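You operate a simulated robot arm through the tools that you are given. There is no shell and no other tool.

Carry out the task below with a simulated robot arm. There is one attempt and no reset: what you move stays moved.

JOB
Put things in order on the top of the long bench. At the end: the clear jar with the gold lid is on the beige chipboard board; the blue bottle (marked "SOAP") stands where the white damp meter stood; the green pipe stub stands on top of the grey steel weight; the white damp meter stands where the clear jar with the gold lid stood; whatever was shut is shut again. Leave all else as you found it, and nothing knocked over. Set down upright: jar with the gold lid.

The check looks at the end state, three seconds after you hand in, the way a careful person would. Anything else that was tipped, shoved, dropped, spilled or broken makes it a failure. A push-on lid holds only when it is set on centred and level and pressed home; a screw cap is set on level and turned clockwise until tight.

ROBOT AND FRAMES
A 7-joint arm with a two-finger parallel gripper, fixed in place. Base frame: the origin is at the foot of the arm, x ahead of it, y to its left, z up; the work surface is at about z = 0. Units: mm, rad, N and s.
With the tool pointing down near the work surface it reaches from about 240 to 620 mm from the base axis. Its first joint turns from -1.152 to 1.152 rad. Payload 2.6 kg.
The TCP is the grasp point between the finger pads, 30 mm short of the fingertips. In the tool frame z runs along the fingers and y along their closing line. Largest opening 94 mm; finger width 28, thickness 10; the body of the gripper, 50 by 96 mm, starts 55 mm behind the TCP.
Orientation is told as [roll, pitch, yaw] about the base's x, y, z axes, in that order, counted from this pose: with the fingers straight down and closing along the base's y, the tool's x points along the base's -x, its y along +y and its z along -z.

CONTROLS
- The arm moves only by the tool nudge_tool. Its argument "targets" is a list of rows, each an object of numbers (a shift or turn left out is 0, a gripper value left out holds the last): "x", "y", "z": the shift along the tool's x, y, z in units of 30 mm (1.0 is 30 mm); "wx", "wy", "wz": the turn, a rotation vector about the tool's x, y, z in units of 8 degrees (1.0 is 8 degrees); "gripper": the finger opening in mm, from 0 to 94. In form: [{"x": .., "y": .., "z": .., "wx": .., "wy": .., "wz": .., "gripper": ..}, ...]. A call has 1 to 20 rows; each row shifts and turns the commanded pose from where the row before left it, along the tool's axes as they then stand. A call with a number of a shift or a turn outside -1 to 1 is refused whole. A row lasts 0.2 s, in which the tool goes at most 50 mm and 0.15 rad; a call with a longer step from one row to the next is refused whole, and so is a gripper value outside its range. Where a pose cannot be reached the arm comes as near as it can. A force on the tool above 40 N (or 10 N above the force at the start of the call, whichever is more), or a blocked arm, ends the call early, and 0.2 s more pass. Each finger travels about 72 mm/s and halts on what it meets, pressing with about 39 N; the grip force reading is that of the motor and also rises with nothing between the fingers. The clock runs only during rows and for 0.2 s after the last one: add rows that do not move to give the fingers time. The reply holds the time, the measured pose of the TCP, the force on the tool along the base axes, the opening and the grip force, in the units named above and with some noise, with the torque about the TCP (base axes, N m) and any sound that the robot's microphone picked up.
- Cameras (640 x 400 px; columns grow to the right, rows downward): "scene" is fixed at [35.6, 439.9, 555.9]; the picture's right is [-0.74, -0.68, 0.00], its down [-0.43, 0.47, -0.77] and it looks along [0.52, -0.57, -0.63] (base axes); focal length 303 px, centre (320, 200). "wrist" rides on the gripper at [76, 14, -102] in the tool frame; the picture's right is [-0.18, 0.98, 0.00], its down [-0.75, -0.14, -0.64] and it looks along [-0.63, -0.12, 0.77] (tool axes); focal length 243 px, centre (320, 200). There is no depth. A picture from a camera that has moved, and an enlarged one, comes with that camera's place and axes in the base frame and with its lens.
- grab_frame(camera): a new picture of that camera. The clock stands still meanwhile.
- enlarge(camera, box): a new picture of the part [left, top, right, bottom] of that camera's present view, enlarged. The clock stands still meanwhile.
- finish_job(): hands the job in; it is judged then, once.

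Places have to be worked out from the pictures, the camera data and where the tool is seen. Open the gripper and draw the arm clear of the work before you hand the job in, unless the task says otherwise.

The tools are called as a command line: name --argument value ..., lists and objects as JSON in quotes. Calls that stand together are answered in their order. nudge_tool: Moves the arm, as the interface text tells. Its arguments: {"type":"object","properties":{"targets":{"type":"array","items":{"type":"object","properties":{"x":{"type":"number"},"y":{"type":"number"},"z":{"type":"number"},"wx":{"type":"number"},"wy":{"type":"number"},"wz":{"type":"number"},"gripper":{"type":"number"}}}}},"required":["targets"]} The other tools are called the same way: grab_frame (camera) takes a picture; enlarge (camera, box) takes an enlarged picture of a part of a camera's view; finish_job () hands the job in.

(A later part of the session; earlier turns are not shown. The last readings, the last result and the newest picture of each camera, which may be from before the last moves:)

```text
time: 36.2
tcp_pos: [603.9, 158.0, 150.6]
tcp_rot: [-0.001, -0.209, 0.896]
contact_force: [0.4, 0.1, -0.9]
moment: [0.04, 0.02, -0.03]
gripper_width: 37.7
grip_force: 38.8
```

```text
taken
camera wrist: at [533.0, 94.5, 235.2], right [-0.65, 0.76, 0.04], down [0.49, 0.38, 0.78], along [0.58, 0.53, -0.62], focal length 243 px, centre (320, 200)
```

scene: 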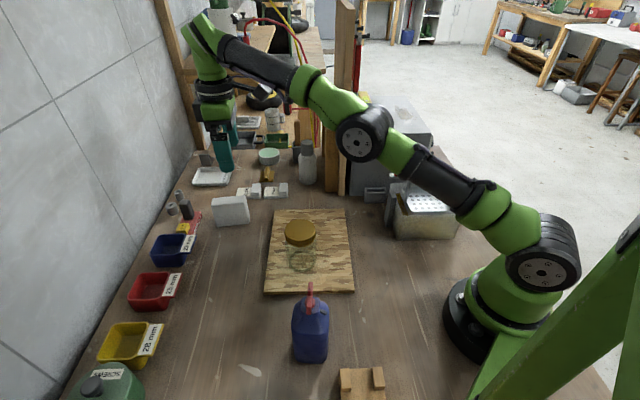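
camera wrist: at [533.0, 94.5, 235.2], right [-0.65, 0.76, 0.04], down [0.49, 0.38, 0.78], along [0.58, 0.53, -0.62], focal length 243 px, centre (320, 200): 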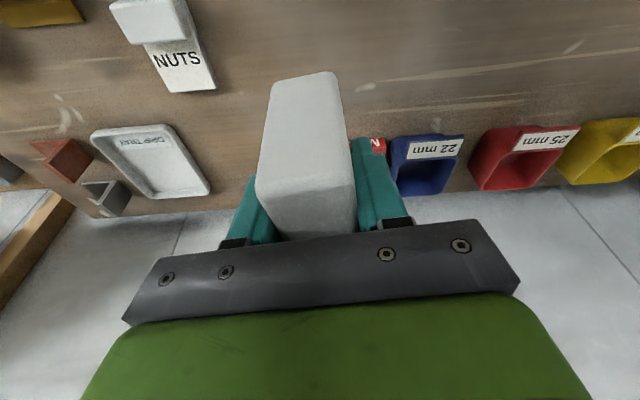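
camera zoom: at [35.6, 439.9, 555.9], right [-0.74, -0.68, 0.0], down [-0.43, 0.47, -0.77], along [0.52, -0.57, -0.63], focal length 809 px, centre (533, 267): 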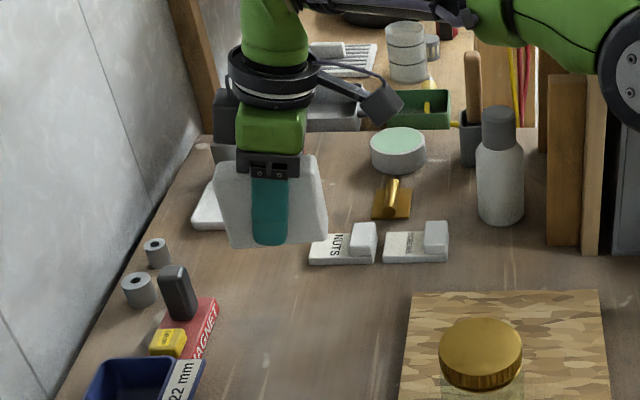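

The meter is lifted and hangs level. I carry it to above the jar's old spot (335,315) and turn the tool to approach from −y, clear of the bottle.

nudge_tool --targets '[{"x": 0.1405, "y": 0.929, "z": -0.03}, {"x": 0.1405, "y": 0.929, "z": -0.03}, {"x": 0.1405, "y": 0.929, "z": -0.03}, {"x": 0.1405, "y": 0.929, "z": -0.03}, {"x": 0.1405, "y": 0.929, "z": -0.03}, {"x": 0.1405, "y": 0.929, "z": -0.03}, {"x": 0.1405, "y": 0.929, "z": -0.03}, {"x": 0.1405, "y": 0.929, "z": -0.03}, {"x": 0.1405, "y": 0.929, "z": -0.03}, {"x": 0.1405, "y": 0.929, "z": -0.03}, {"x": 0.1405, "y": 0.929, "z": -0.03}, {"wx": -0.201, "wz": -0.946}, {"wx": -0.201, "wz": -0.946}, {"wx": -0.201, "wz": -0.946}, {"wx": -0.201, "wz": -0.946}, {"wx": -0.201, "wz": -0.946}, {"z": 0}]'

grab_frame --camera "scene"

grab_frame --camera "wrist"

```text
time: 39.8
tcp_pos: [335.6, 314.3, 151.4]
tcp_rot: [0.0, -0.207, 1.57]
contact_force: [0.8, 0.0, -0.4]
moment: [0.02, 0.0, 0.0]
gripper_width: 37.4
grip_force: 38.5
```

```text
taken
```

scene: 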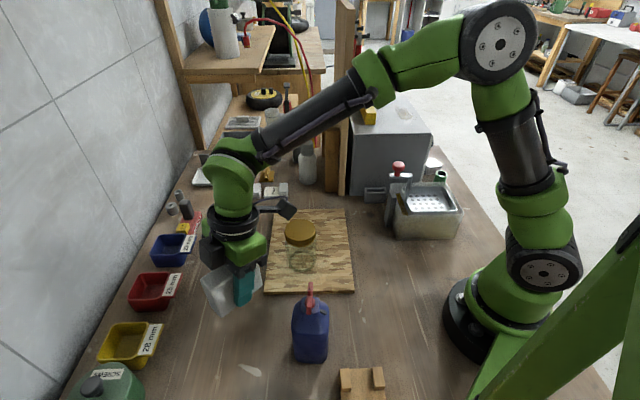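

```text
taken
camera wrist: at [320.9, 220.9, 236.2], right [-0.98, 0.18, 0.04], down [0.14, 0.61, 0.78], along [0.12, 0.78, -0.62], focal length 243 px, centre (320, 200)
```

wrist: 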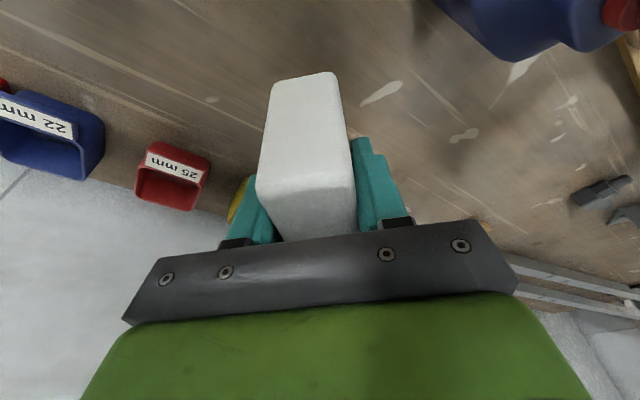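

Meter is centred over (336,317). I lower it most of the way.

nudge_tool --targets '[{"x": 0.18, "z": 0.8475}, {"x": 0.18, "z": 0.8475}, {"x": 0.18, "z": 0.8475}, {"x": 0.16, "z": 0.75}, {"z": 0}]'

enlarge --camera "scene" --box '[160, 200, 360, 370]'

```text
time: 41.0
tcp_pos: [335.8, 314.2, 49.0]
tcp_rot: [-0.002, -0.208, 1.569]
contact_force: [-0.8, -0.5, -1.7]
moment: [0.0, -0.02, 0.02]
gripper_width: 37.7
grip_force: 39.1
```

```text
2.35 times, centred on (260, 285) of scene
camera zoom: at [35.6, 439.9, 555.9], right [-0.74, -0.68, 0.0], down [-0.43, 0.47, -0.77], along [0.52, -0.57, -0.63], focal length 714 px, centre (461, 0)
```

zoom: 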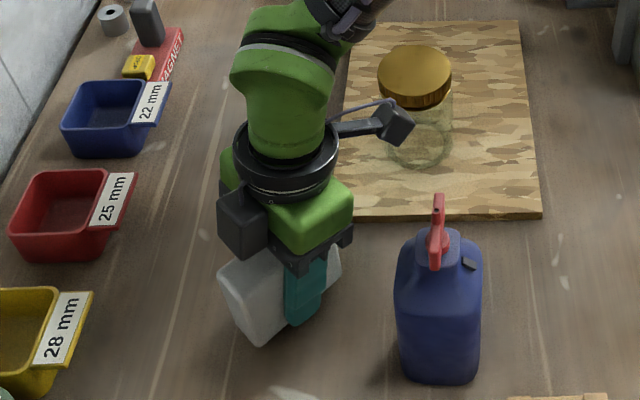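

About 8 mm remain. I lower slowly to contact.

nudge_tool --targets '[{"x": 0.014, "z": 0.065}, {"x": 0.014, "z": 0.065}, {"x": 0.014, "z": 0.065}, {"z": 0}]'

nudge_tool --targets '[{"x": 0.007, "z": 0.033}, {"x": 0.007, "z": 0.033}, {"z": 0}]'

```text
time: 42.0
tcp_pos: [336.0, 314.7, 44.1]
tcp_rot: [-0.001, -0.208, 1.571]
contact_force: [0.6, 0.0, -0.3]
moment: [0.01, 0.01, 0.0]
gripper_width: 37.7
grip_force: 39.4
```

```text
time: 42.8
tcp_pos: [335.8, 314.4, 42.4]
tcp_rot: [-0.003, -0.208, 1.569]
contact_force: [-0.8, -1.0, -0.2]
moment: [0.02, 0.0, 0.03]
gripper_width: 37.8
grip_force: 39.4
```

Still no contact; I continue in ~1 mm steps.

nudge_tool --targets '[{"x": 0.007, "z": 0.033}, {"z": 0}]'

nudge_tool --targets '[{"x": 0.007, "z": 0.033}, {"z": 0}]'

```text
time: 43.4
tcp_pos: [338.0, 314.3, 40.7]
tcp_rot: [0.0, -0.208, 1.569]
contact_force: [-1.2, 0.2, -1.5]
moment: [0.0, -0.01, 0.01]
gripper_width: 37.6
grip_force: 39.8
```

```text
time: 44.0
tcp_pos: [337.4, 315.4, 40.3]
tcp_rot: [-0.002, -0.208, 1.569]
contact_force: [-1.3, -0.1, 2.1]
moment: [0.07, 0.08, 0.03]
gripper_width: 37.7
grip_force: 39.3
```

First signs of contact (Fz +2 N). One more small step, then release.

nudge_tool --targets '[{"x": 0.004, "z": 0.018}, {"z": 0}]'

```text
time: 44.6
tcp_pos: [337.2, 314.5, 41.0]
tcp_rot: [-0.001, -0.207, 1.568]
contact_force: [-0.6, -3.2, 7.1]
moment: [0.28, 0.09, 0.05]
gripper_width: 38.0
grip_force: 39.2
```

The meter rests on the table (Fz 7 N). I open the fingers.

nudge_tool --targets '[{"gripper": 42}, {"gripper": 50}, {"gripper": 70}, {"gripper": 94}, {"z": 0}]'

enlarge --camera "scene" --box '[160, 200, 360, 370]'

grab_frame --camera "wrist"

```text
time: 45.8
tcp_pos: [336.4, 315.5, 40.3]
tcp_rot: [-0.001, -0.209, 1.568]
contact_force: [0.1, 0.4, 0.5]
moment: [0.01, -0.05, 0.02]
gripper_width: 94.0
grip_force: 0.1
```

```text
2.35 times, centred on (260, 285) of scene
camera zoom: at [35.6, 439.9, 555.9], right [-0.74, -0.68, 0.0], down [-0.43, 0.47, -0.77], along [0.52, -0.57, -0.63], focal length 714 px, centre (461, 0)
```

zoom: 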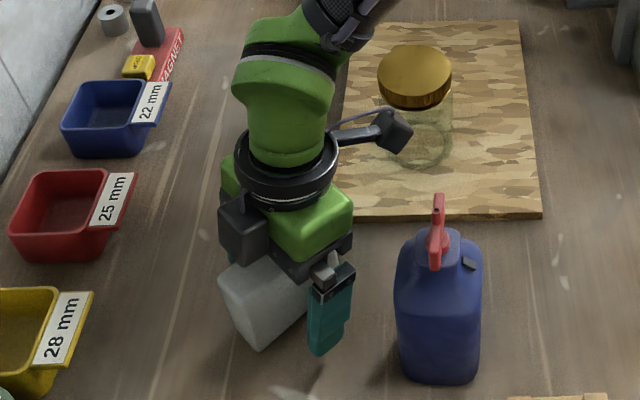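

```text
taken
camera wrist: at [321.7, 220.7, 124.5], right [-0.98, 0.18, 0.04], down [0.14, 0.6, 0.78], along [0.12, 0.78, -0.62], focal length 243 px, centre (320, 200)
```

wrist: 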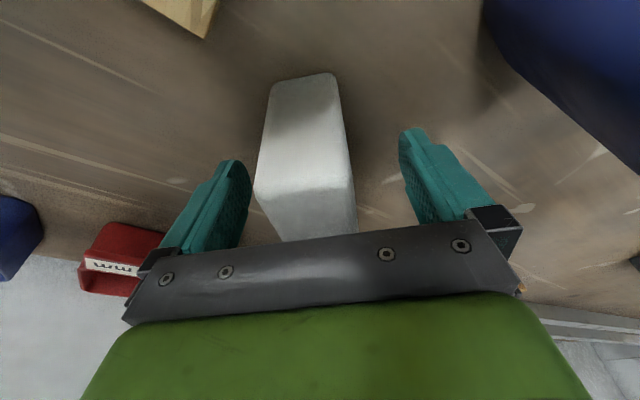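

The meter stands on the jar's old spot. I rise straight up, level the tool, and then examine the bottle's top closely.

nudge_tool --targets '[{"x": -0.208, "z": -0.978}, {"x": -0.208, "z": -0.978}, {"x": -0.208, "z": -0.978}, {"x": -0.208, "z": -0.978}, {"x": -0.208, "z": -0.978}, {"x": -0.208, "z": -0.978}, {"x": -0.208, "z": -0.978}, {"wy": 0.75}, {"wy": 0.75}, {"z": 0}]'

grab_frame --camera "wrist"

enlarge --camera "scene" --box '[270, 270, 350, 370]'

enlarge --camera "scene" --box '[190, 230, 330, 360]'

```text
time: 48.0
tcp_pos: [335.5, 314.0, 249.8]
tcp_rot: [0.0, 0.004, 1.567]
contact_force: [0.0, 0.1, 0.4]
moment: [-0.02, 0.0, 0.0]
gripper_width: 94.1
grip_force: 0.1
```

```text
taken
camera wrist: at [321.2, 239.9, 351.9], right [-0.98, 0.19, 0.0], down [0.14, 0.76, 0.64], along [0.12, 0.63, -0.77], focal length 243 px, centre (320, 200)
```

wrist: 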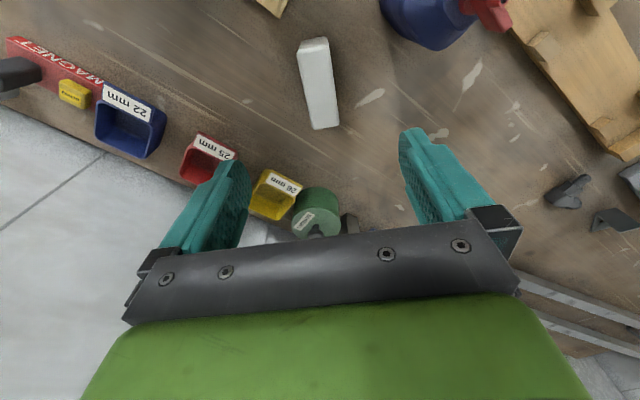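

```text
4.00 times, centred on (310, 320) of scene
camera zoom: at [35.6, 439.9, 555.9], right [-0.74, -0.68, 0.0], down [-0.43, 0.47, -0.77], along [0.52, -0.57, -0.63], focal length 1213 px, centre (360, -280)
```

zoom: 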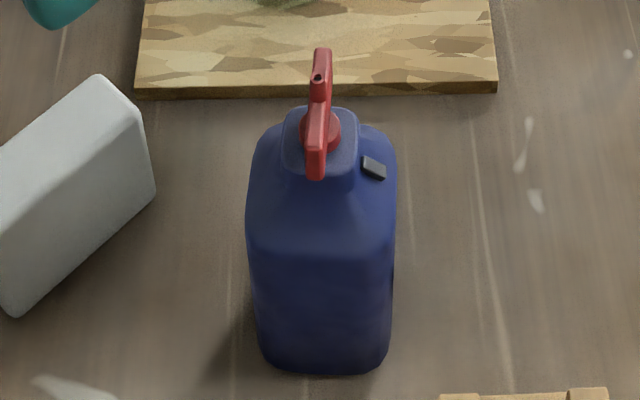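

```text
3.08 times, centred on (260, 295) of scene
camera zoom: at [35.6, 439.9, 555.9], right [-0.74, -0.68, 0.0], down [-0.43, 0.47, -0.77], along [0.52, -0.57, -0.63], focal length 933 px, centre (505, -92)
```

zoom: 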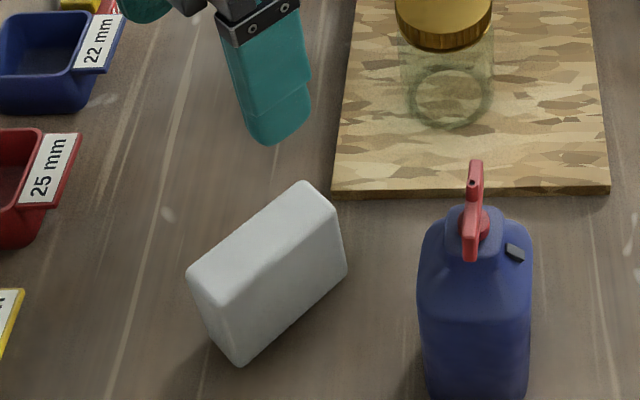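

The meter looks good. From the views, the bottle's red top is a T with a vertical spout reaching z≈178, so I need a tilted grasp (about 30°) from the robot side; I test its reachability above the bottle.

nudge_tool --targets '[{"wz": 0.887}, {"wz": 0.887}, {"wz": 0.887}, {"wz": 0.887}, {"wz": 0.887}, {"wz": 0.887}, {"wz": 0.888}, {"x": 0.882, "y": 0.216}, {"x": 0.882, "y": 0.216}, {"x": 0.882, "y": 0.216}, {"x": 0.882, "y": 0.216}, {"x": 0.882, "y": 0.216}, {"wy": -0.9375}, {"wy": -0.9375}, {"wy": -0.9375}, {"wy": -0.9375}, {"z": 0}]'

grab_frame --camera "wrist"

grab_frame --camera "scene"

```text
time: 51.6
tcp_pos: [214.6, 254.5, 249.4]
tcp_rot: [-0.003, -0.525, 0.702]
contact_force: [-0.2, 0.2, 0.1]
moment: [0.01, 0.01, -0.01]
gripper_width: 94.0
grip_force: 0.0
```

```text
taken
camera wrist: at [115.1, 191.2, 299.2], right [-0.51, 0.85, 0.09], down [0.34, 0.11, 0.93], along [0.79, 0.51, -0.35], focal length 243 px, centre (320, 200)
```

wrist: 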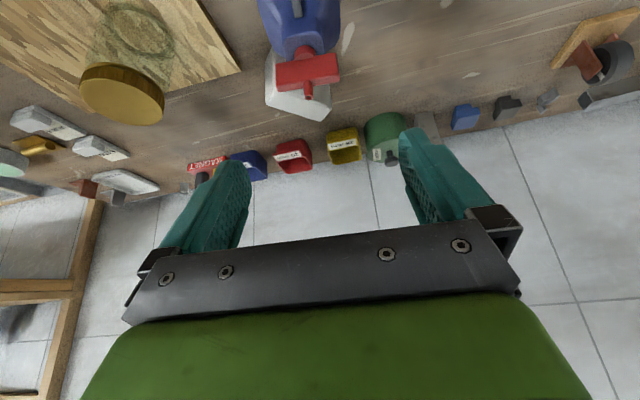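

```text
taken
```

scene: 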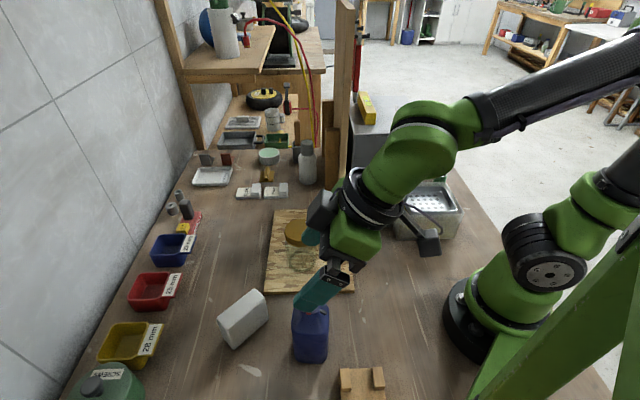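

Reachable with 30° tilt. I take a closer look at the bottle's top from here for alignment.

enlarge --camera "wrist" --box '[240, 0, 380, 120]'

enlarge --camera "scene" --box '[250, 230, 370, 380]'

```text
3.33 times, centred on (310, 60) of wrist
camera zoom: at [115.1, 191.2, 299.2], right [-0.51, 0.85, 0.09], down [0.34, 0.11, 0.93], along [0.79, 0.51, -0.35], focal length 809 px, centre (353, 667)
```

zoom: 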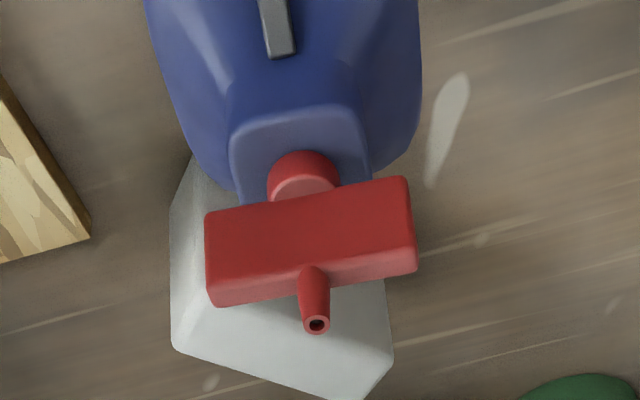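

```text
2.67 times, centred on (310, 305) of scene
camera zoom: at [35.6, 439.9, 555.9], right [-0.74, -0.68, 0.0], down [-0.43, 0.47, -0.77], along [0.52, -0.57, -0.63], focal length 809 px, centre (347, -80)
```

zoom: 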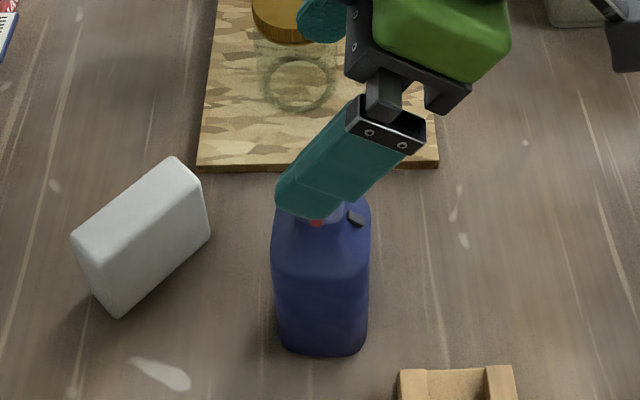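

The spout top is at z≈177 on the axis (221,259.5); the straight side ends near z≈98. I'll use a 40° tilt with the TCP ~22 mm short of the axis so the palm clears the red top; first I test reach partway down.

nudge_tool --targets '[{"wy": -0.62}, {"wy": -0.62}, {"x": 0.345, "z": -0.289}, {"x": 0.45, "z": 0.536}, {"x": 0.45, "z": 0.536}, {"x": 0.45, "z": 0.536}, {"z": 0}]'

grab_frame --camera "wrist"

enlarge --camera "scene" --box '[250, 210, 410, 380]'

```text
time: 53.2
tcp_pos: [202.7, 245.9, 187.3]
tcp_rot: [-0.002, -0.698, 0.702]
contact_force: [-0.4, 0.1, -0.2]
moment: [0.0, 0.02, -0.02]
gripper_width: 94.1
grip_force: 0.2
```

```text
taken
camera wrist: at [98.7, 178.7, 216.0], right [-0.53, 0.84, 0.12], down [0.22, 0.0, 0.98], along [0.82, 0.54, -0.18], focal length 243 px, centre (320, 200)
```

wrist: 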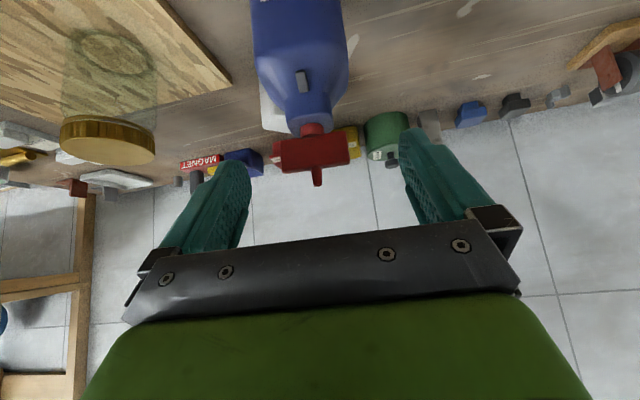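

```text
2.35 times, centred on (330, 295) of scene
camera zoom: at [35.6, 439.9, 555.9], right [-0.74, -0.68, 0.0], down [-0.43, 0.47, -0.77], along [0.52, -0.57, -0.63], focal length 714 px, centre (296, -24)
```

zoom: 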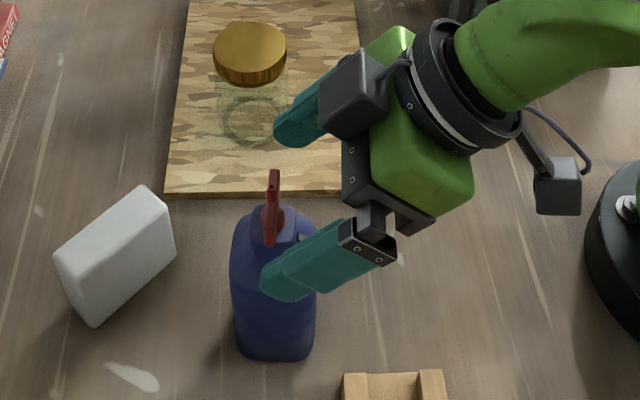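

Reach is fine and the bottle axis is 1.4 mm off the finger midplane, which I correct. I descend in two stages around the bottle.

nudge_tool --targets '[{"x": 0.349, "y": -0.012, "z": 0.44}, {"x": 0.349, "y": -0.012, "z": 0.44}, {"x": 0.349, "y": -0.012, "z": 0.44}, {"x": 0.349, "y": -0.012, "z": 0.44}, {"z": 0}]'

grab_frame --camera "wrist"

enlarge --camera "scene" --box '[250, 210, 410, 380]'

```text
time: 54.4
tcp_pos: [219.6, 266.1, 131.6]
tcp_rot: [-0.004, -0.695, 0.703]
contact_force: [0.9, 0.8, 0.9]
moment: [0.01, 0.01, 0.01]
gripper_width: 93.8
grip_force: 0.0
out of reach, approached as far as the arm can: row 1, 2, 3, 4
```

```text
taken
camera wrist: at [114.4, 199.3, 160.6], right [-0.53, 0.84, 0.12], down [0.22, 0.0, 0.98], along [0.82, 0.54, -0.19], focal length 243 px, centre (320, 200)
```

wrist: 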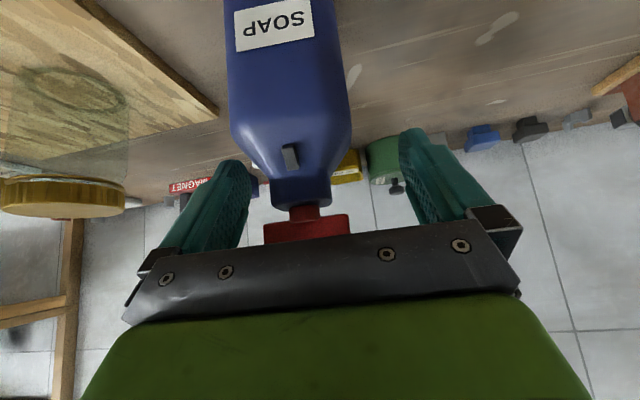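

```text
2.35 times, centred on (330, 295) of scene
camera zoom: at [35.6, 439.9, 555.9], right [-0.74, -0.68, 0.0], down [-0.43, 0.47, -0.77], along [0.52, -0.57, -0.63], focal length 714 px, centre (296, -24)
```

zoom: 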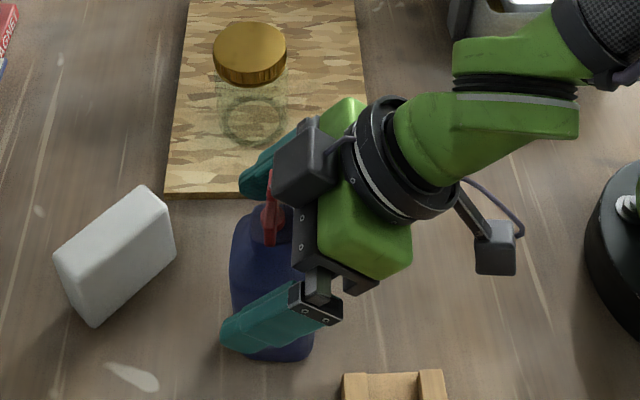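

The low 40° pose is beyond the inner reach limit and the arm drifted outward, without contact. I rise straight up and level the tool, then try approaching the bottle from the board side (yaw ≈2.27) instead.

nudge_tool --targets '[{"x": -0.643, "z": -0.766}, {"x": -0.643, "z": -0.766}, {"x": -0.643, "z": -0.766}, {"x": -0.643, "z": -0.766}, {"z": 0}]'

enlarge --camera "scene" --box '[220, 180, 420, 380]'

```text
time: 55.6
tcp_pos: [217.4, 268.3, 253.3]
tcp_rot: [-0.003, -0.697, 0.705]
contact_force: [0.0, -0.2, -0.4]
moment: [0.0, -0.01, 0.01]
gripper_width: 93.9
grip_force: 0.1
```

```text
2.00 times, centred on (320, 280) of scene
camera zoom: at [35.6, 439.9, 555.9], right [-0.74, -0.68, 0.0], down [-0.43, 0.47, -0.77], along [0.52, -0.57, -0.63], focal length 607 px, centre (320, 40)
```

zoom: 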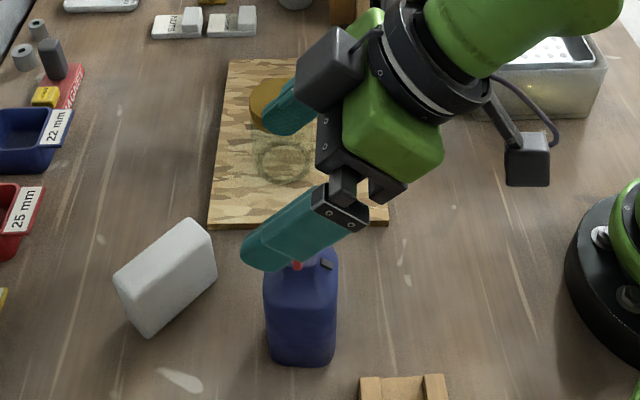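

Clear of the bottle. I level the tool and turn it to yaw ≈2.26.

nudge_tool --targets '[{"wy": 1}, {"wy": 1}, {"wy": 1}, {"wy": 1}, {"wy": 0.99}, {"wz": -0.928}, {"wz": -0.928}, {"wz": -0.928}, {"wz": -0.928}, {"wz": -0.928}, {"wz": -0.928}, {"wz": -0.928}, {"wz": -0.928}, {"wz": -0.928}, {"wz": -0.928}, {"wz": -0.928}, {"wz": -0.928}, {"z": 0}]'

grab_frame --camera "wrist"

grab_frame --camera "scene"

```text
time: 59.4
tcp_pos: [217.1, 265.8, 249.6]
tcp_rot: [0.0, 0.002, 2.258]
contact_force: [0.5, -0.1, 0.2]
moment: [-0.02, -0.01, 0.01]
gripper_width: 94.1
grip_force: 0.1
```

```text
taken
camera wrist: at [255.3, 199.4, 352.3], right [-0.88, -0.48, 0.0], down [-0.37, 0.67, 0.64], along [-0.31, 0.56, -0.77], focal length 243 px, centre (320, 200)
```

wrist: 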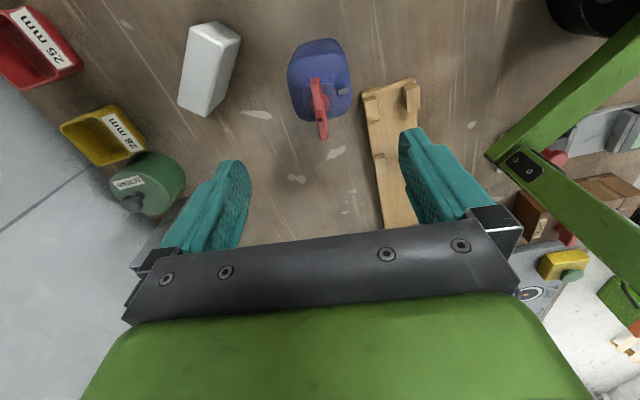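

```text
taken
```

scene: 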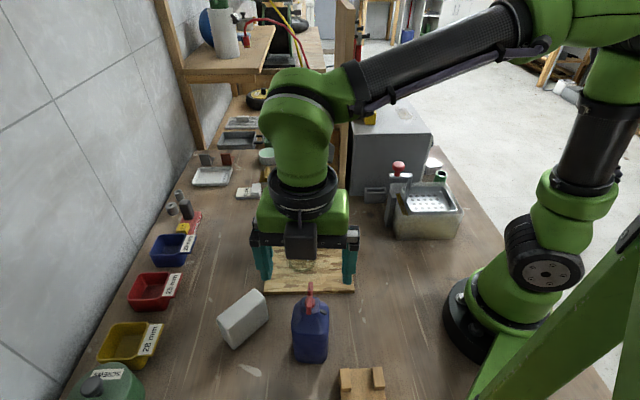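

Yaw is fine. I shift 25 mm back and tilt 55° toward the bottle while still high, checking reach.

nudge_tool --targets '[{"x": 0.843, "y": 0.02}, {"wy": -1}, {"wy": -1}, {"wy": -1}, {"wy": -1}, {"wy": -1}, {"wy": -1}, {"wy": -0.875}, {"z": 0}]'

grab_frame --camera "wrist"

grab_frame --camera "scene"

```text
time: 61.4
tcp_pos: [234.4, 245.2, 250.4]
tcp_rot: [-0.001, -0.96, 2.255]
contact_force: [-0.4, -0.5, 1.1]
moment: [0.02, 0.01, 0.0]
gripper_width: 94.0
grip_force: 0.0
```

```text
taken
camera wrist: at [303.5, 139.2, 246.0], right [-0.83, -0.54, 0.15], down [0.17, 0.02, 0.99], along [-0.53, 0.84, 0.08], focal length 243 px, centre (320, 200)
```

wrist: 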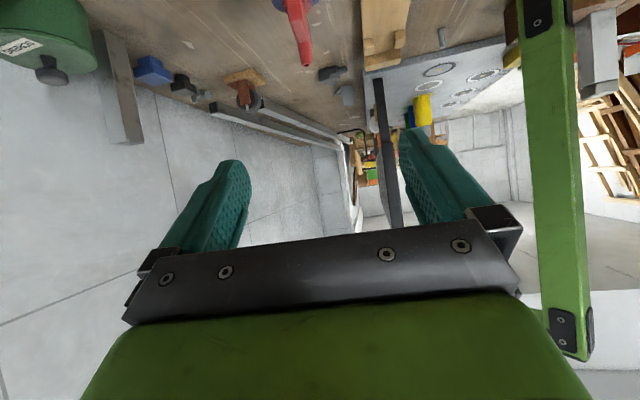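

```text
taken
```

scene: 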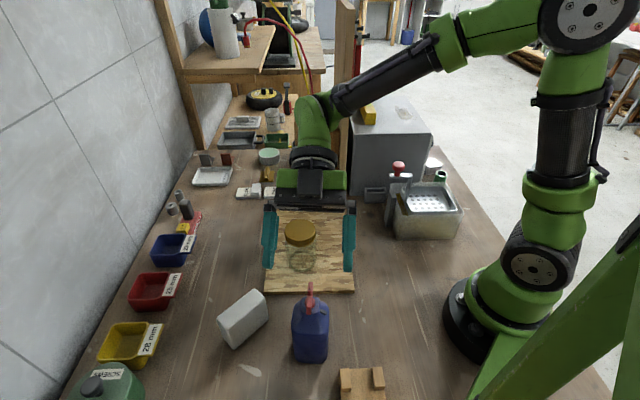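

This pose is reachable, but at grasp height the wrist camera would pass within a few mm of the jar on the board. I'll first shift the jar ~45 mm further along the board; I move to a 45° pose above it.

nudge_tool --targets '[{"wy": 0.62}, {"wy": 0.63}, {"wx": 0.691, "wz": 0.691}, {"wx": 0.691, "wz": 0.691}, {"wx": 0.691, "wz": 0.691}, {"wx": 0.691, "wz": 0.691}, {"wx": 0.691, "wz": 0.691}, {"wx": 0.691, "wz": 0.691}, {"wx": 0.691, "wz": 0.691}, {"x": 0.652, "y": -0.872, "z": 0.055}, {"x": 0.652, "y": -0.872, "z": 0.055}, {"x": 0.652, "y": -0.872, "z": 0.055}, {"x": 0.652, "y": -0.872, "z": 0.055}, {"x": 0.652, "y": -0.872, "z": 0.055}, {"x": 0.652, "y": -0.872, "z": 0.055}, {"z": 0}]'

grab_frame --camera "wrist"

grab_frame --camera "scene"

```text
time: 64.8
tcp_pos: [366.0, 127.8, 162.7]
tcp_rot: [0.0, -0.783, 1.302]
contact_force: [0.1, 0.5, 0.7]
moment: [0.02, 0.0, 0.01]
gripper_width: 94.1
grip_force: 0.0
```

```text
taken
camera wrist: at [317.2, 12.4, 180.9], right [-0.91, 0.39, 0.13], down [0.16, 0.04, 0.99], along [0.38, 0.92, -0.1], focal length 243 px, centre (320, 200)
```

wrist: 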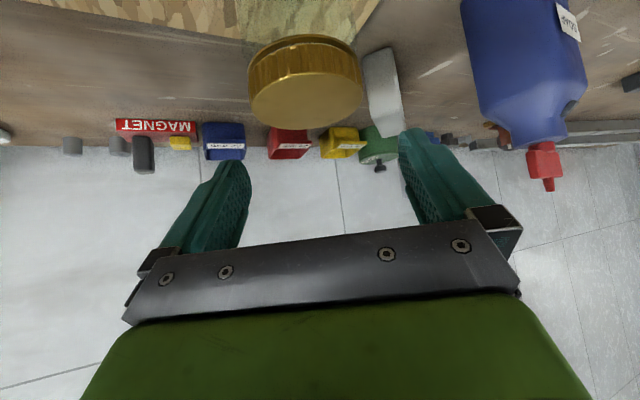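

```text
taken
```

scene: 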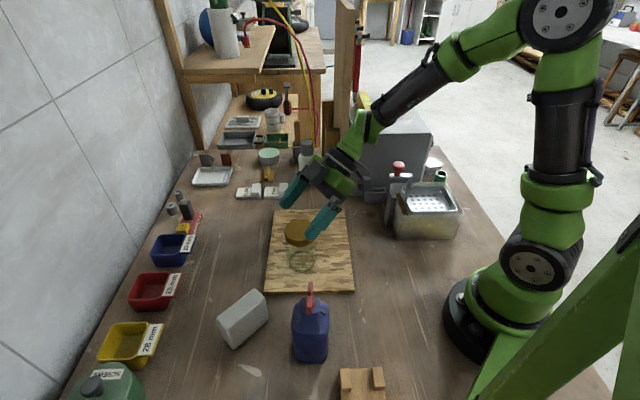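

The jar is centred between the fingers (offset ~1 mm). I descend vertically to grasp height on the glass.

nudge_tool --targets '[{"x": 0.478, "y": 0.007, "z": 0.481}, {"x": 0.478, "y": 0.007, "z": 0.481}, {"x": 0.478, "y": 0.007, "z": 0.481}, {"x": 0.478, "y": 0.007, "z": 0.481}, {"x": 0.46, "y": 0.007, "z": 0.463}, {"z": 0}]'

grab_frame --camera "wrist"

enlarge --camera "scene" --box '[240, 140, 440, 300]'

```text
time: 66.2
tcp_pos: [364.0, 131.2, 59.1]
tcp_rot: [-0.003, -0.782, 1.302]
contact_force: [-0.4, -1.6, 2.3]
moment: [0.0, -0.03, 0.03]
gripper_width: 94.0
grip_force: 0.1
```

```text
taken
camera wrist: at [316.7, 14.6, 77.9], right [-0.91, 0.39, 0.13], down [0.16, 0.04, 0.99], along [0.38, 0.92, -0.1], focal length 243 px, centre (320, 200)
```

wrist: 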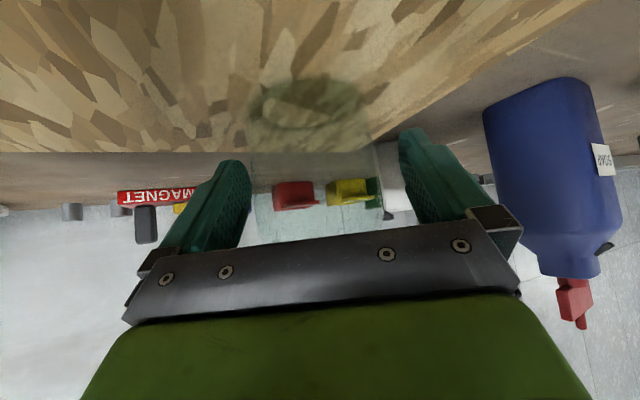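

```text
2.50 times, centred on (340, 220) of scene
camera zoom: at [35.6, 439.9, 555.9], right [-0.74, -0.68, 0.0], down [-0.43, 0.47, -0.77], along [0.52, -0.57, -0.63], focal length 758 px, centre (270, 150)
```

zoom: 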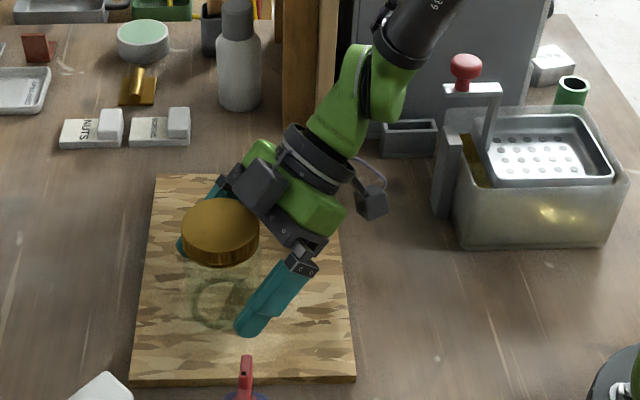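

A slight contact force suggests the palm is touching the lid edge, so I back off ~4 mm along the tool axis.

nudge_tool --targets '[{"x": 0.03, "z": -0.15}, {"z": 0}]'

```text
time: 66.8
tcp_pos: [364.1, 126.0, 62.1]
tcp_rot: [-0.001, -0.784, 1.303]
contact_force: [-0.2, -0.7, 0.7]
moment: [0.0, -0.02, -0.05]
gripper_width: 93.9
grip_force: 0.0
```

Forces are back to zero. I close on the jar.

nudge_tool --targets '[{"gripper": 40}, {"gripper": 40}, {"gripper": 40}, {"gripper": 40}]'

enlarge --camera "scene" --box '[240, 140, 440, 300]'

```text
time: 67.8
tcp_pos: [363.5, 127.0, 61.6]
tcp_rot: [-0.002, -0.783, 1.303]
contact_force: [0.1, -0.2, 0.8]
moment: [0.0, 0.01, 0.0]
gripper_width: 70.6
grip_force: 39.5
```

```text
2.50 times, centred on (340, 220) of scene
camera zoom: at [35.6, 439.9, 555.9], right [-0.74, -0.68, 0.0], down [-0.43, 0.47, -0.77], along [0.52, -0.57, -0.63], focal length 758 px, centre (270, 150)
```

zoom: 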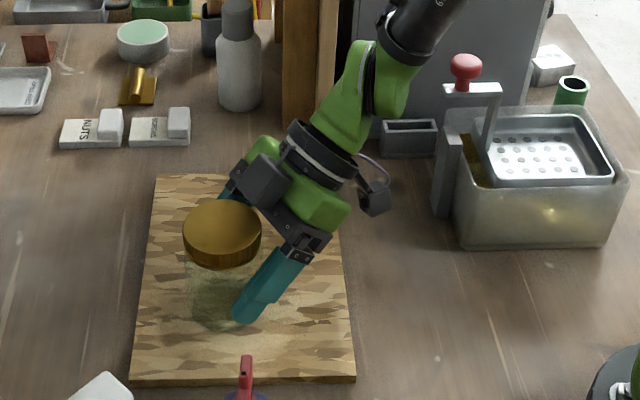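

The jar is held. I lift it 20 mm, shift it 45 mm along the board, and lower near contact.

nudge_tool --targets '[{"x": -0.235, "z": -0.235}, {"x": -0.235, "z": -0.235}, {"x": 0.2815, "y": -0.628, "z": -0.2815}, {"x": 0.2815, "y": -0.628, "z": -0.2815}, {"z": 0}, {"x": 0.19, "z": 0.19}, {"x": 0.19, "z": 0.19}, {"z": 0}]'

enlarge --camera "scene" --box '[240, 140, 440, 300]'

```text
time: 69.6
tcp_pos: [394.2, 95.6, 65.2]
tcp_rot: [0.0, -0.783, 1.301]
contact_force: [-0.9, -0.2, -2.4]
moment: [-0.02, -0.01, 0.0]
gripper_width: 70.5
grip_force: 38.8
```

```text
2.50 times, centred on (340, 220) of scene
camera zoom: at [35.6, 439.9, 555.9], right [-0.74, -0.68, 0.0], down [-0.43, 0.47, -0.77], along [0.52, -0.57, -0.63], focal length 758 px, centre (270, 150)
```

zoom: 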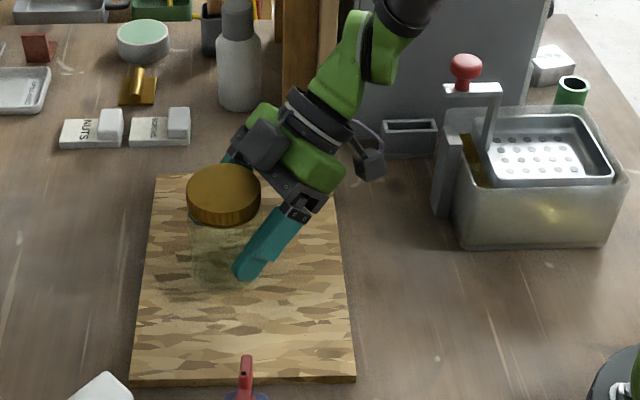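

Now I lower in ~1 mm steps to contact.

nudge_tool --targets '[{"x": 0.024, "z": 0.024}, {"x": 0.024, "z": 0.024}, {"x": 0.024, "z": 0.024}, {"z": 0}]'

nudge_tool --targets '[{"x": 0.018, "z": 0.018}, {"z": 0}]'

```text
time: 70.6
tcp_pos: [393.6, 95.0, 63.8]
tcp_rot: [-0.002, -0.783, 1.301]
contact_force: [-0.9, 0.5, -1.3]
moment: [-0.02, 0.02, 0.01]
gripper_width: 70.4
grip_force: 38.7
```

```text
time: 71.2
tcp_pos: [394.1, 94.5, 60.6]
tcp_rot: [-0.002, -0.783, 1.302]
contact_force: [-0.3, -0.5, -0.8]
moment: [-0.03, 0.05, 0.01]
gripper_width: 70.4
grip_force: 39.1
```

nudge_tool --targets '[{"x": 0.018, "z": 0.018}, {"z": 0}]'

```text
time: 71.8
tcp_pos: [393.0, 93.8, 61.8]
tcp_rot: [-0.001, -0.784, 1.3]
contact_force: [-2.2, -2.2, 6.3]
moment: [-0.05, 0.23, 0.08]
gripper_width: 70.3
grip_force: 39.2
```

Contact is felt (6 N), so the jar rests on the board. I open the fingers.

nudge_tool --targets '[{"gripper": 75}, {"gripper": 82}, {"gripper": 94}, {"z": 0}]'

enlarge --camera "scene" --box '[240, 140, 440, 300]'

```text
time: 72.8
tcp_pos: [393.9, 93.5, 62.1]
tcp_rot: [-0.003, -0.785, 1.301]
contact_force: [0.8, -0.7, 0.5]
moment: [-0.01, -0.01, -0.02]
gripper_width: 94.0
grip_force: 0.0
```

```text
2.50 times, centred on (340, 220) of scene
camera zoom: at [35.6, 439.9, 555.9], right [-0.74, -0.68, 0.0], down [-0.43, 0.47, -0.77], along [0.52, -0.57, -0.63], focal length 758 px, centre (270, 150)
```

zoom: 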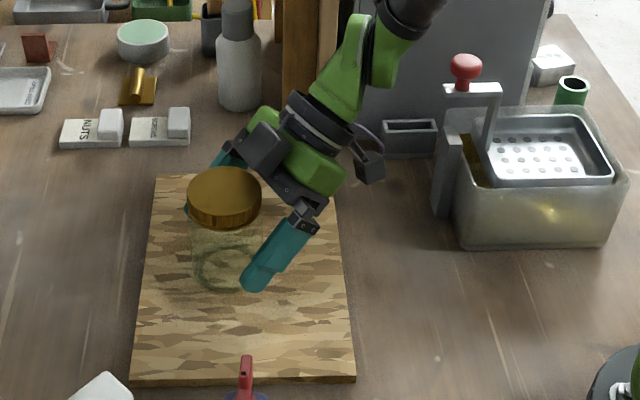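

The jar stands at about (396,101) on the board. I back off, rise, and go back above the bottle.

nudge_tool --targets '[{"z": -0.83}, {"z": -0.83}, {"x": -0.707, "z": -0.707}, {"x": -0.707, "z": -0.707}, {"x": -0.707, "z": -0.707}, {"x": -0.707, "z": -0.707}, {"x": -0.707, "z": -0.707}, {"x": -0.236, "z": -0.236}, {"x": -0.41, "y": 0.816, "z": 0.41}, {"x": -0.41, "y": 0.816, "z": 0.41}, {"x": -0.41, "y": 0.816, "z": 0.41}, {"x": -0.41, "y": 0.816, "z": 0.41}, {"x": -0.41, "y": 0.816, "z": 0.41}, {"x": -0.41, "y": 0.816, "z": 0.41}, {"x": -0.41, "y": 0.816, "z": 0.41}, {"x": -0.41, "y": 0.816, "z": 0.41}, {"z": 0}]'

grab_frame --camera "scene"

```text
time: 76.4
tcp_pos: [233.6, 247.9, 257.3]
tcp_rot: [-0.001, -0.784, 1.3]
contact_force: [0.6, 0.7, 0.1]
moment: [0.01, 0.0, 0.02]
gripper_width: 93.9
grip_force: 0.1
```

```text
taken
```

scene: 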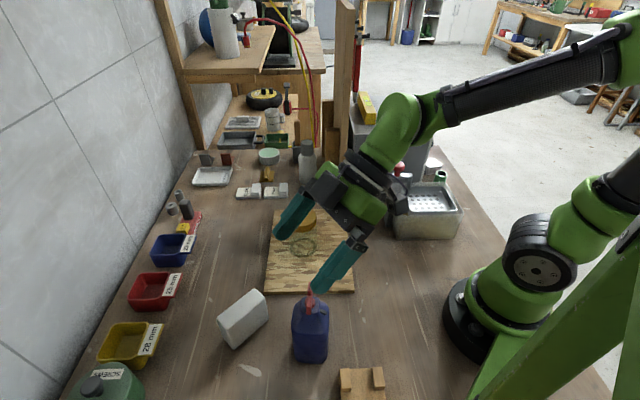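

Above the bottle at 257 mm. Now I turn to yaw ≈2.25 and tilt to 55°.

nudge_tool --targets '[{"wx": -0.684, "wz": -0.684}, {"wx": -0.684, "wz": -0.684}, {"wx": -0.684, "wz": -0.684}, {"wx": -0.684, "wz": -0.684}, {"wx": -0.684, "wz": -0.684}, {"wx": -0.684, "wz": -0.684}, {"wx": -0.684, "wz": -0.684}, {"wy": -0.62}, {"wy": -0.63}, {"z": 0}]'

grab_frame --camera "scene"

grab_frame --camera "wrist"

```text
time: 78.6
tcp_pos: [232.3, 246.0, 255.6]
tcp_rot: [0.0, -0.957, 2.244]
contact_force: [-0.5, 0.4, -0.6]
moment: [-0.01, -0.03, -0.04]
gripper_width: 94.1
grip_force: 0.2
```

```text
taken
```

scene: 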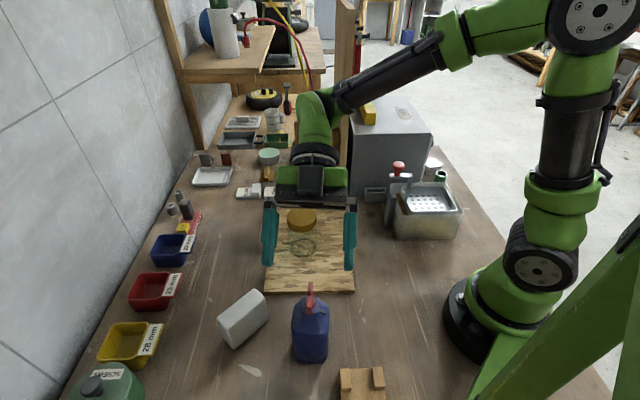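

```text
taken
camera wrist: at [300.9, 139.4, 252.3], right [-0.83, -0.53, 0.15], down [0.17, 0.02, 0.99], along [-0.53, 0.85, 0.08], focal length 243 px, centre (320, 200)
```

wrist: 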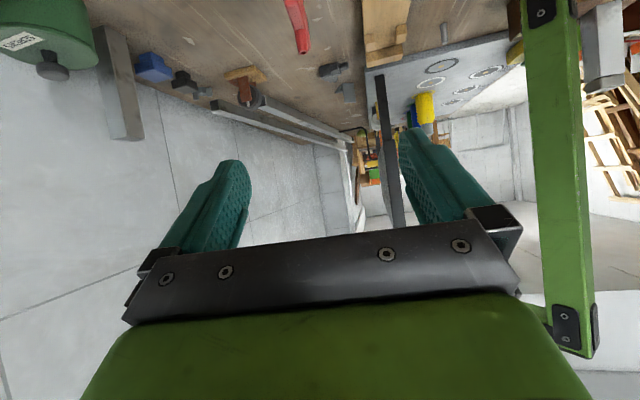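

Aligned laterally within 0.5 mm. I descend partway to z≈150 and check.

nudge_tool --targets '[{"x": 0.7195, "z": 0.507}, {"x": 0.7195, "z": 0.507}, {"x": 0.7195, "z": 0.507}, {"x": 0.7195, "z": 0.507}, {"z": 0}]'

grab_frame --camera "wrist"

enlarge --camera "scene" --box '[220, 160, 420, 370]'

```text
time: 79.8
tcp_pos: [233.3, 245.6, 151.4]
tcp_rot: [0.0, -0.958, 2.243]
contact_force: [-0.4, 0.2, -0.3]
moment: [-0.01, 0.0, 0.01]
gripper_width: 94.0
grip_force: 0.1
```

```text
taken
camera wrist: at [301.0, 140.4, 146.9], right [-0.83, -0.53, 0.15], down [0.17, 0.02, 0.99], along [-0.53, 0.85, 0.08], focal length 243 px, centre (320, 200)
```

wrist: 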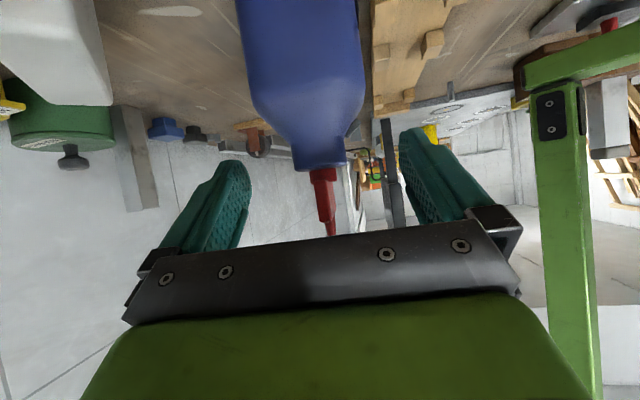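

```text
1.90 times, centred on (320, 265) of scene
camera zoom: at [35.6, 439.9, 555.9], right [-0.74, -0.68, 0.0], down [-0.43, 0.47, -0.77], along [0.52, -0.57, -0.63], focal length 578 px, centre (320, 76)
```

zoom: 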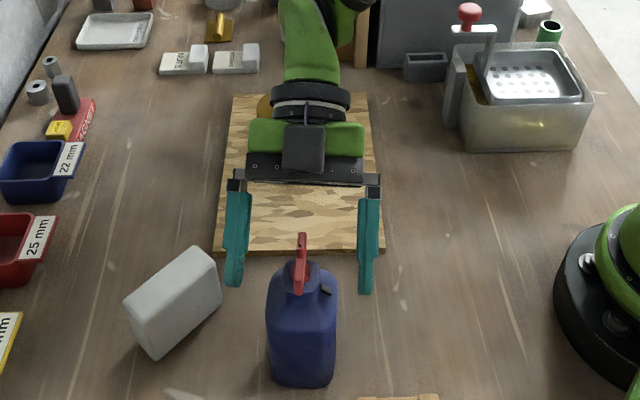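

Everything is clear. I descend the remaining 75 mm around the bottle body.

nudge_tool --targets '[{"x": 0.511, "y": 0.008, "z": 0.359}, {"x": 0.511, "y": 0.008, "z": 0.359}, {"x": 0.511, "y": 0.008, "z": 0.359}, {"x": 0.511, "y": 0.008, "z": 0.359}, {"z": 0}]'

grab_frame --camera "wrist"

enlarge --camera "scene" --box '[220, 160, 420, 370]'

```text
time: 81.0
tcp_pos: [232.9, 246.1, 74.3]
tcp_rot: [0.0, -0.956, 2.245]
contact_force: [-0.5, 0.5, -0.6]
moment: [-0.02, 0.01, -0.01]
gripper_width: 93.9
grip_force: 0.0
```

```text
taken
camera wrist: at [300.8, 138.7, 71.9], right [-0.83, -0.53, 0.15], down [0.17, 0.02, 0.99], along [-0.53, 0.85, 0.07], focal length 243 px, centre (320, 200)
```

wrist: 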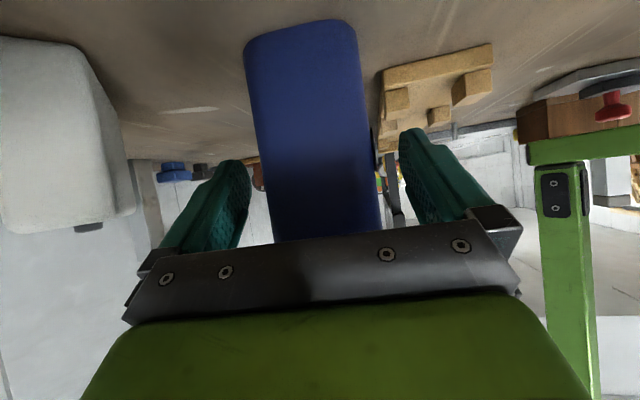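

```text
1.90 times, centred on (320, 265) of scene
camera zoom: at [35.6, 439.9, 555.9], right [-0.74, -0.68, 0.0], down [-0.43, 0.47, -0.77], along [0.52, -0.57, -0.63], focal length 578 px, centre (320, 76)
```

zoom: 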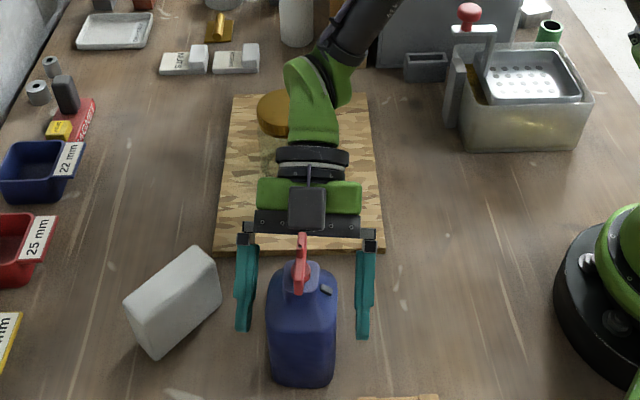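

No contact and the bottle sits between the fingers. I close the gripper.

nudge_tool --targets '[{"gripper": 30}, {"gripper": 30}, {"gripper": 30}, {"gripper": 30}, {"gripper": 30}]'

enlarge --camera "scene" --box '[220, 160, 420, 370]'

grab_frame --camera "wrist"

```text
time: 82.2
tcp_pos: [233.0, 245.5, 75.1]
tcp_rot: [0.001, -0.958, 2.244]
contact_force: [0.0, 0.1, -0.9]
moment: [-0.02, -0.04, 0.03]
gripper_width: 62.7
grip_force: 38.9
```

```text
1.90 times, centred on (320, 265) of scene
camera zoom: at [35.6, 439.9, 555.8], right [-0.74, -0.68, 0.0], down [-0.43, 0.47, -0.77], along [0.52, -0.57, -0.63], focal length 578 px, centre (320, 76)
```

zoom: 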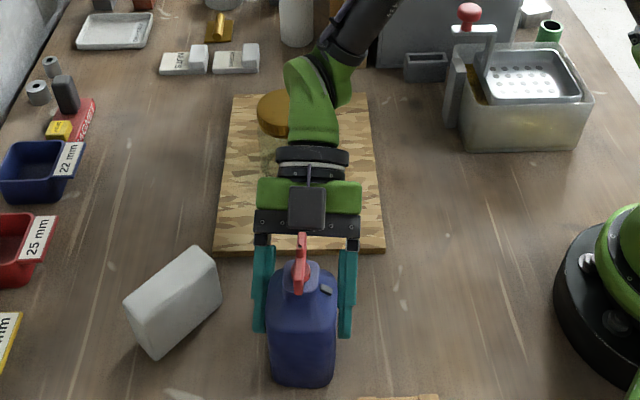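

```text
taken
camera wrist: at [300.8, 138.7, 72.1], right [-0.83, -0.53, 0.15], down [0.17, 0.02, 0.99], along [-0.53, 0.85, 0.07], focal length 243 px, centre (320, 200)
```

wrist: 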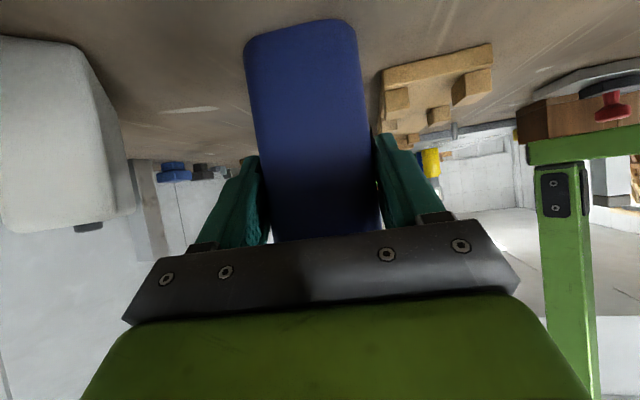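

Gripped at 62.7 mm. I lift slowly and check the load.

nudge_tool --targets '[{"x": -0.136, "z": -0.096}, {"x": -0.136, "z": -0.096}, {"x": -0.273, "z": -0.192}, {"x": -0.273, "z": -0.192}, {"z": 0}]'

enlarge --camera "scene" --box '[220, 160, 420, 370]'

grab_frame --camera "wrist"

```text
time: 83.4
tcp_pos: [233.0, 245.6, 107.0]
tcp_rot: [0.0, -0.957, 2.245]
contact_force: [0.4, -0.3, -2.5]
moment: [-0.04, -0.04, 0.01]
gripper_width: 62.7
grip_force: 38.8
```

```text
1.90 times, centred on (320, 265) of scene
camera zoom: at [35.6, 439.9, 555.8], right [-0.74, -0.68, 0.0], down [-0.43, 0.47, -0.77], along [0.52, -0.57, -0.63], focal length 578 px, centre (320, 76)
```

zoom: 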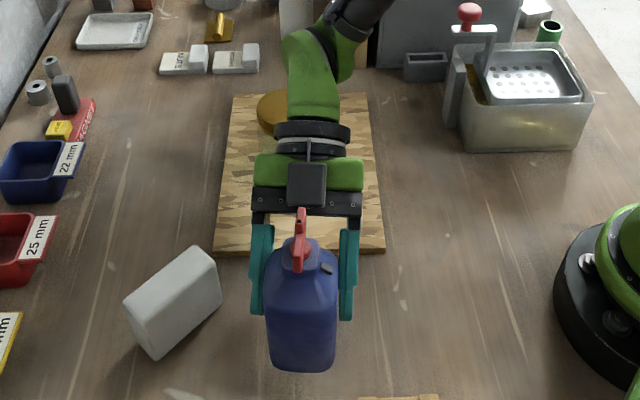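

```text
taken
camera wrist: at [300.5, 138.8, 103.5], right [-0.83, -0.53, 0.15], down [0.17, 0.02, 0.99], along [-0.53, 0.85, 0.07], focal length 243 px, centre (320, 200)
```

wrist: 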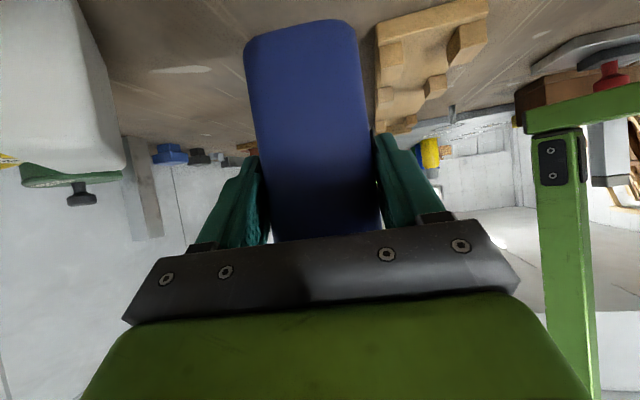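

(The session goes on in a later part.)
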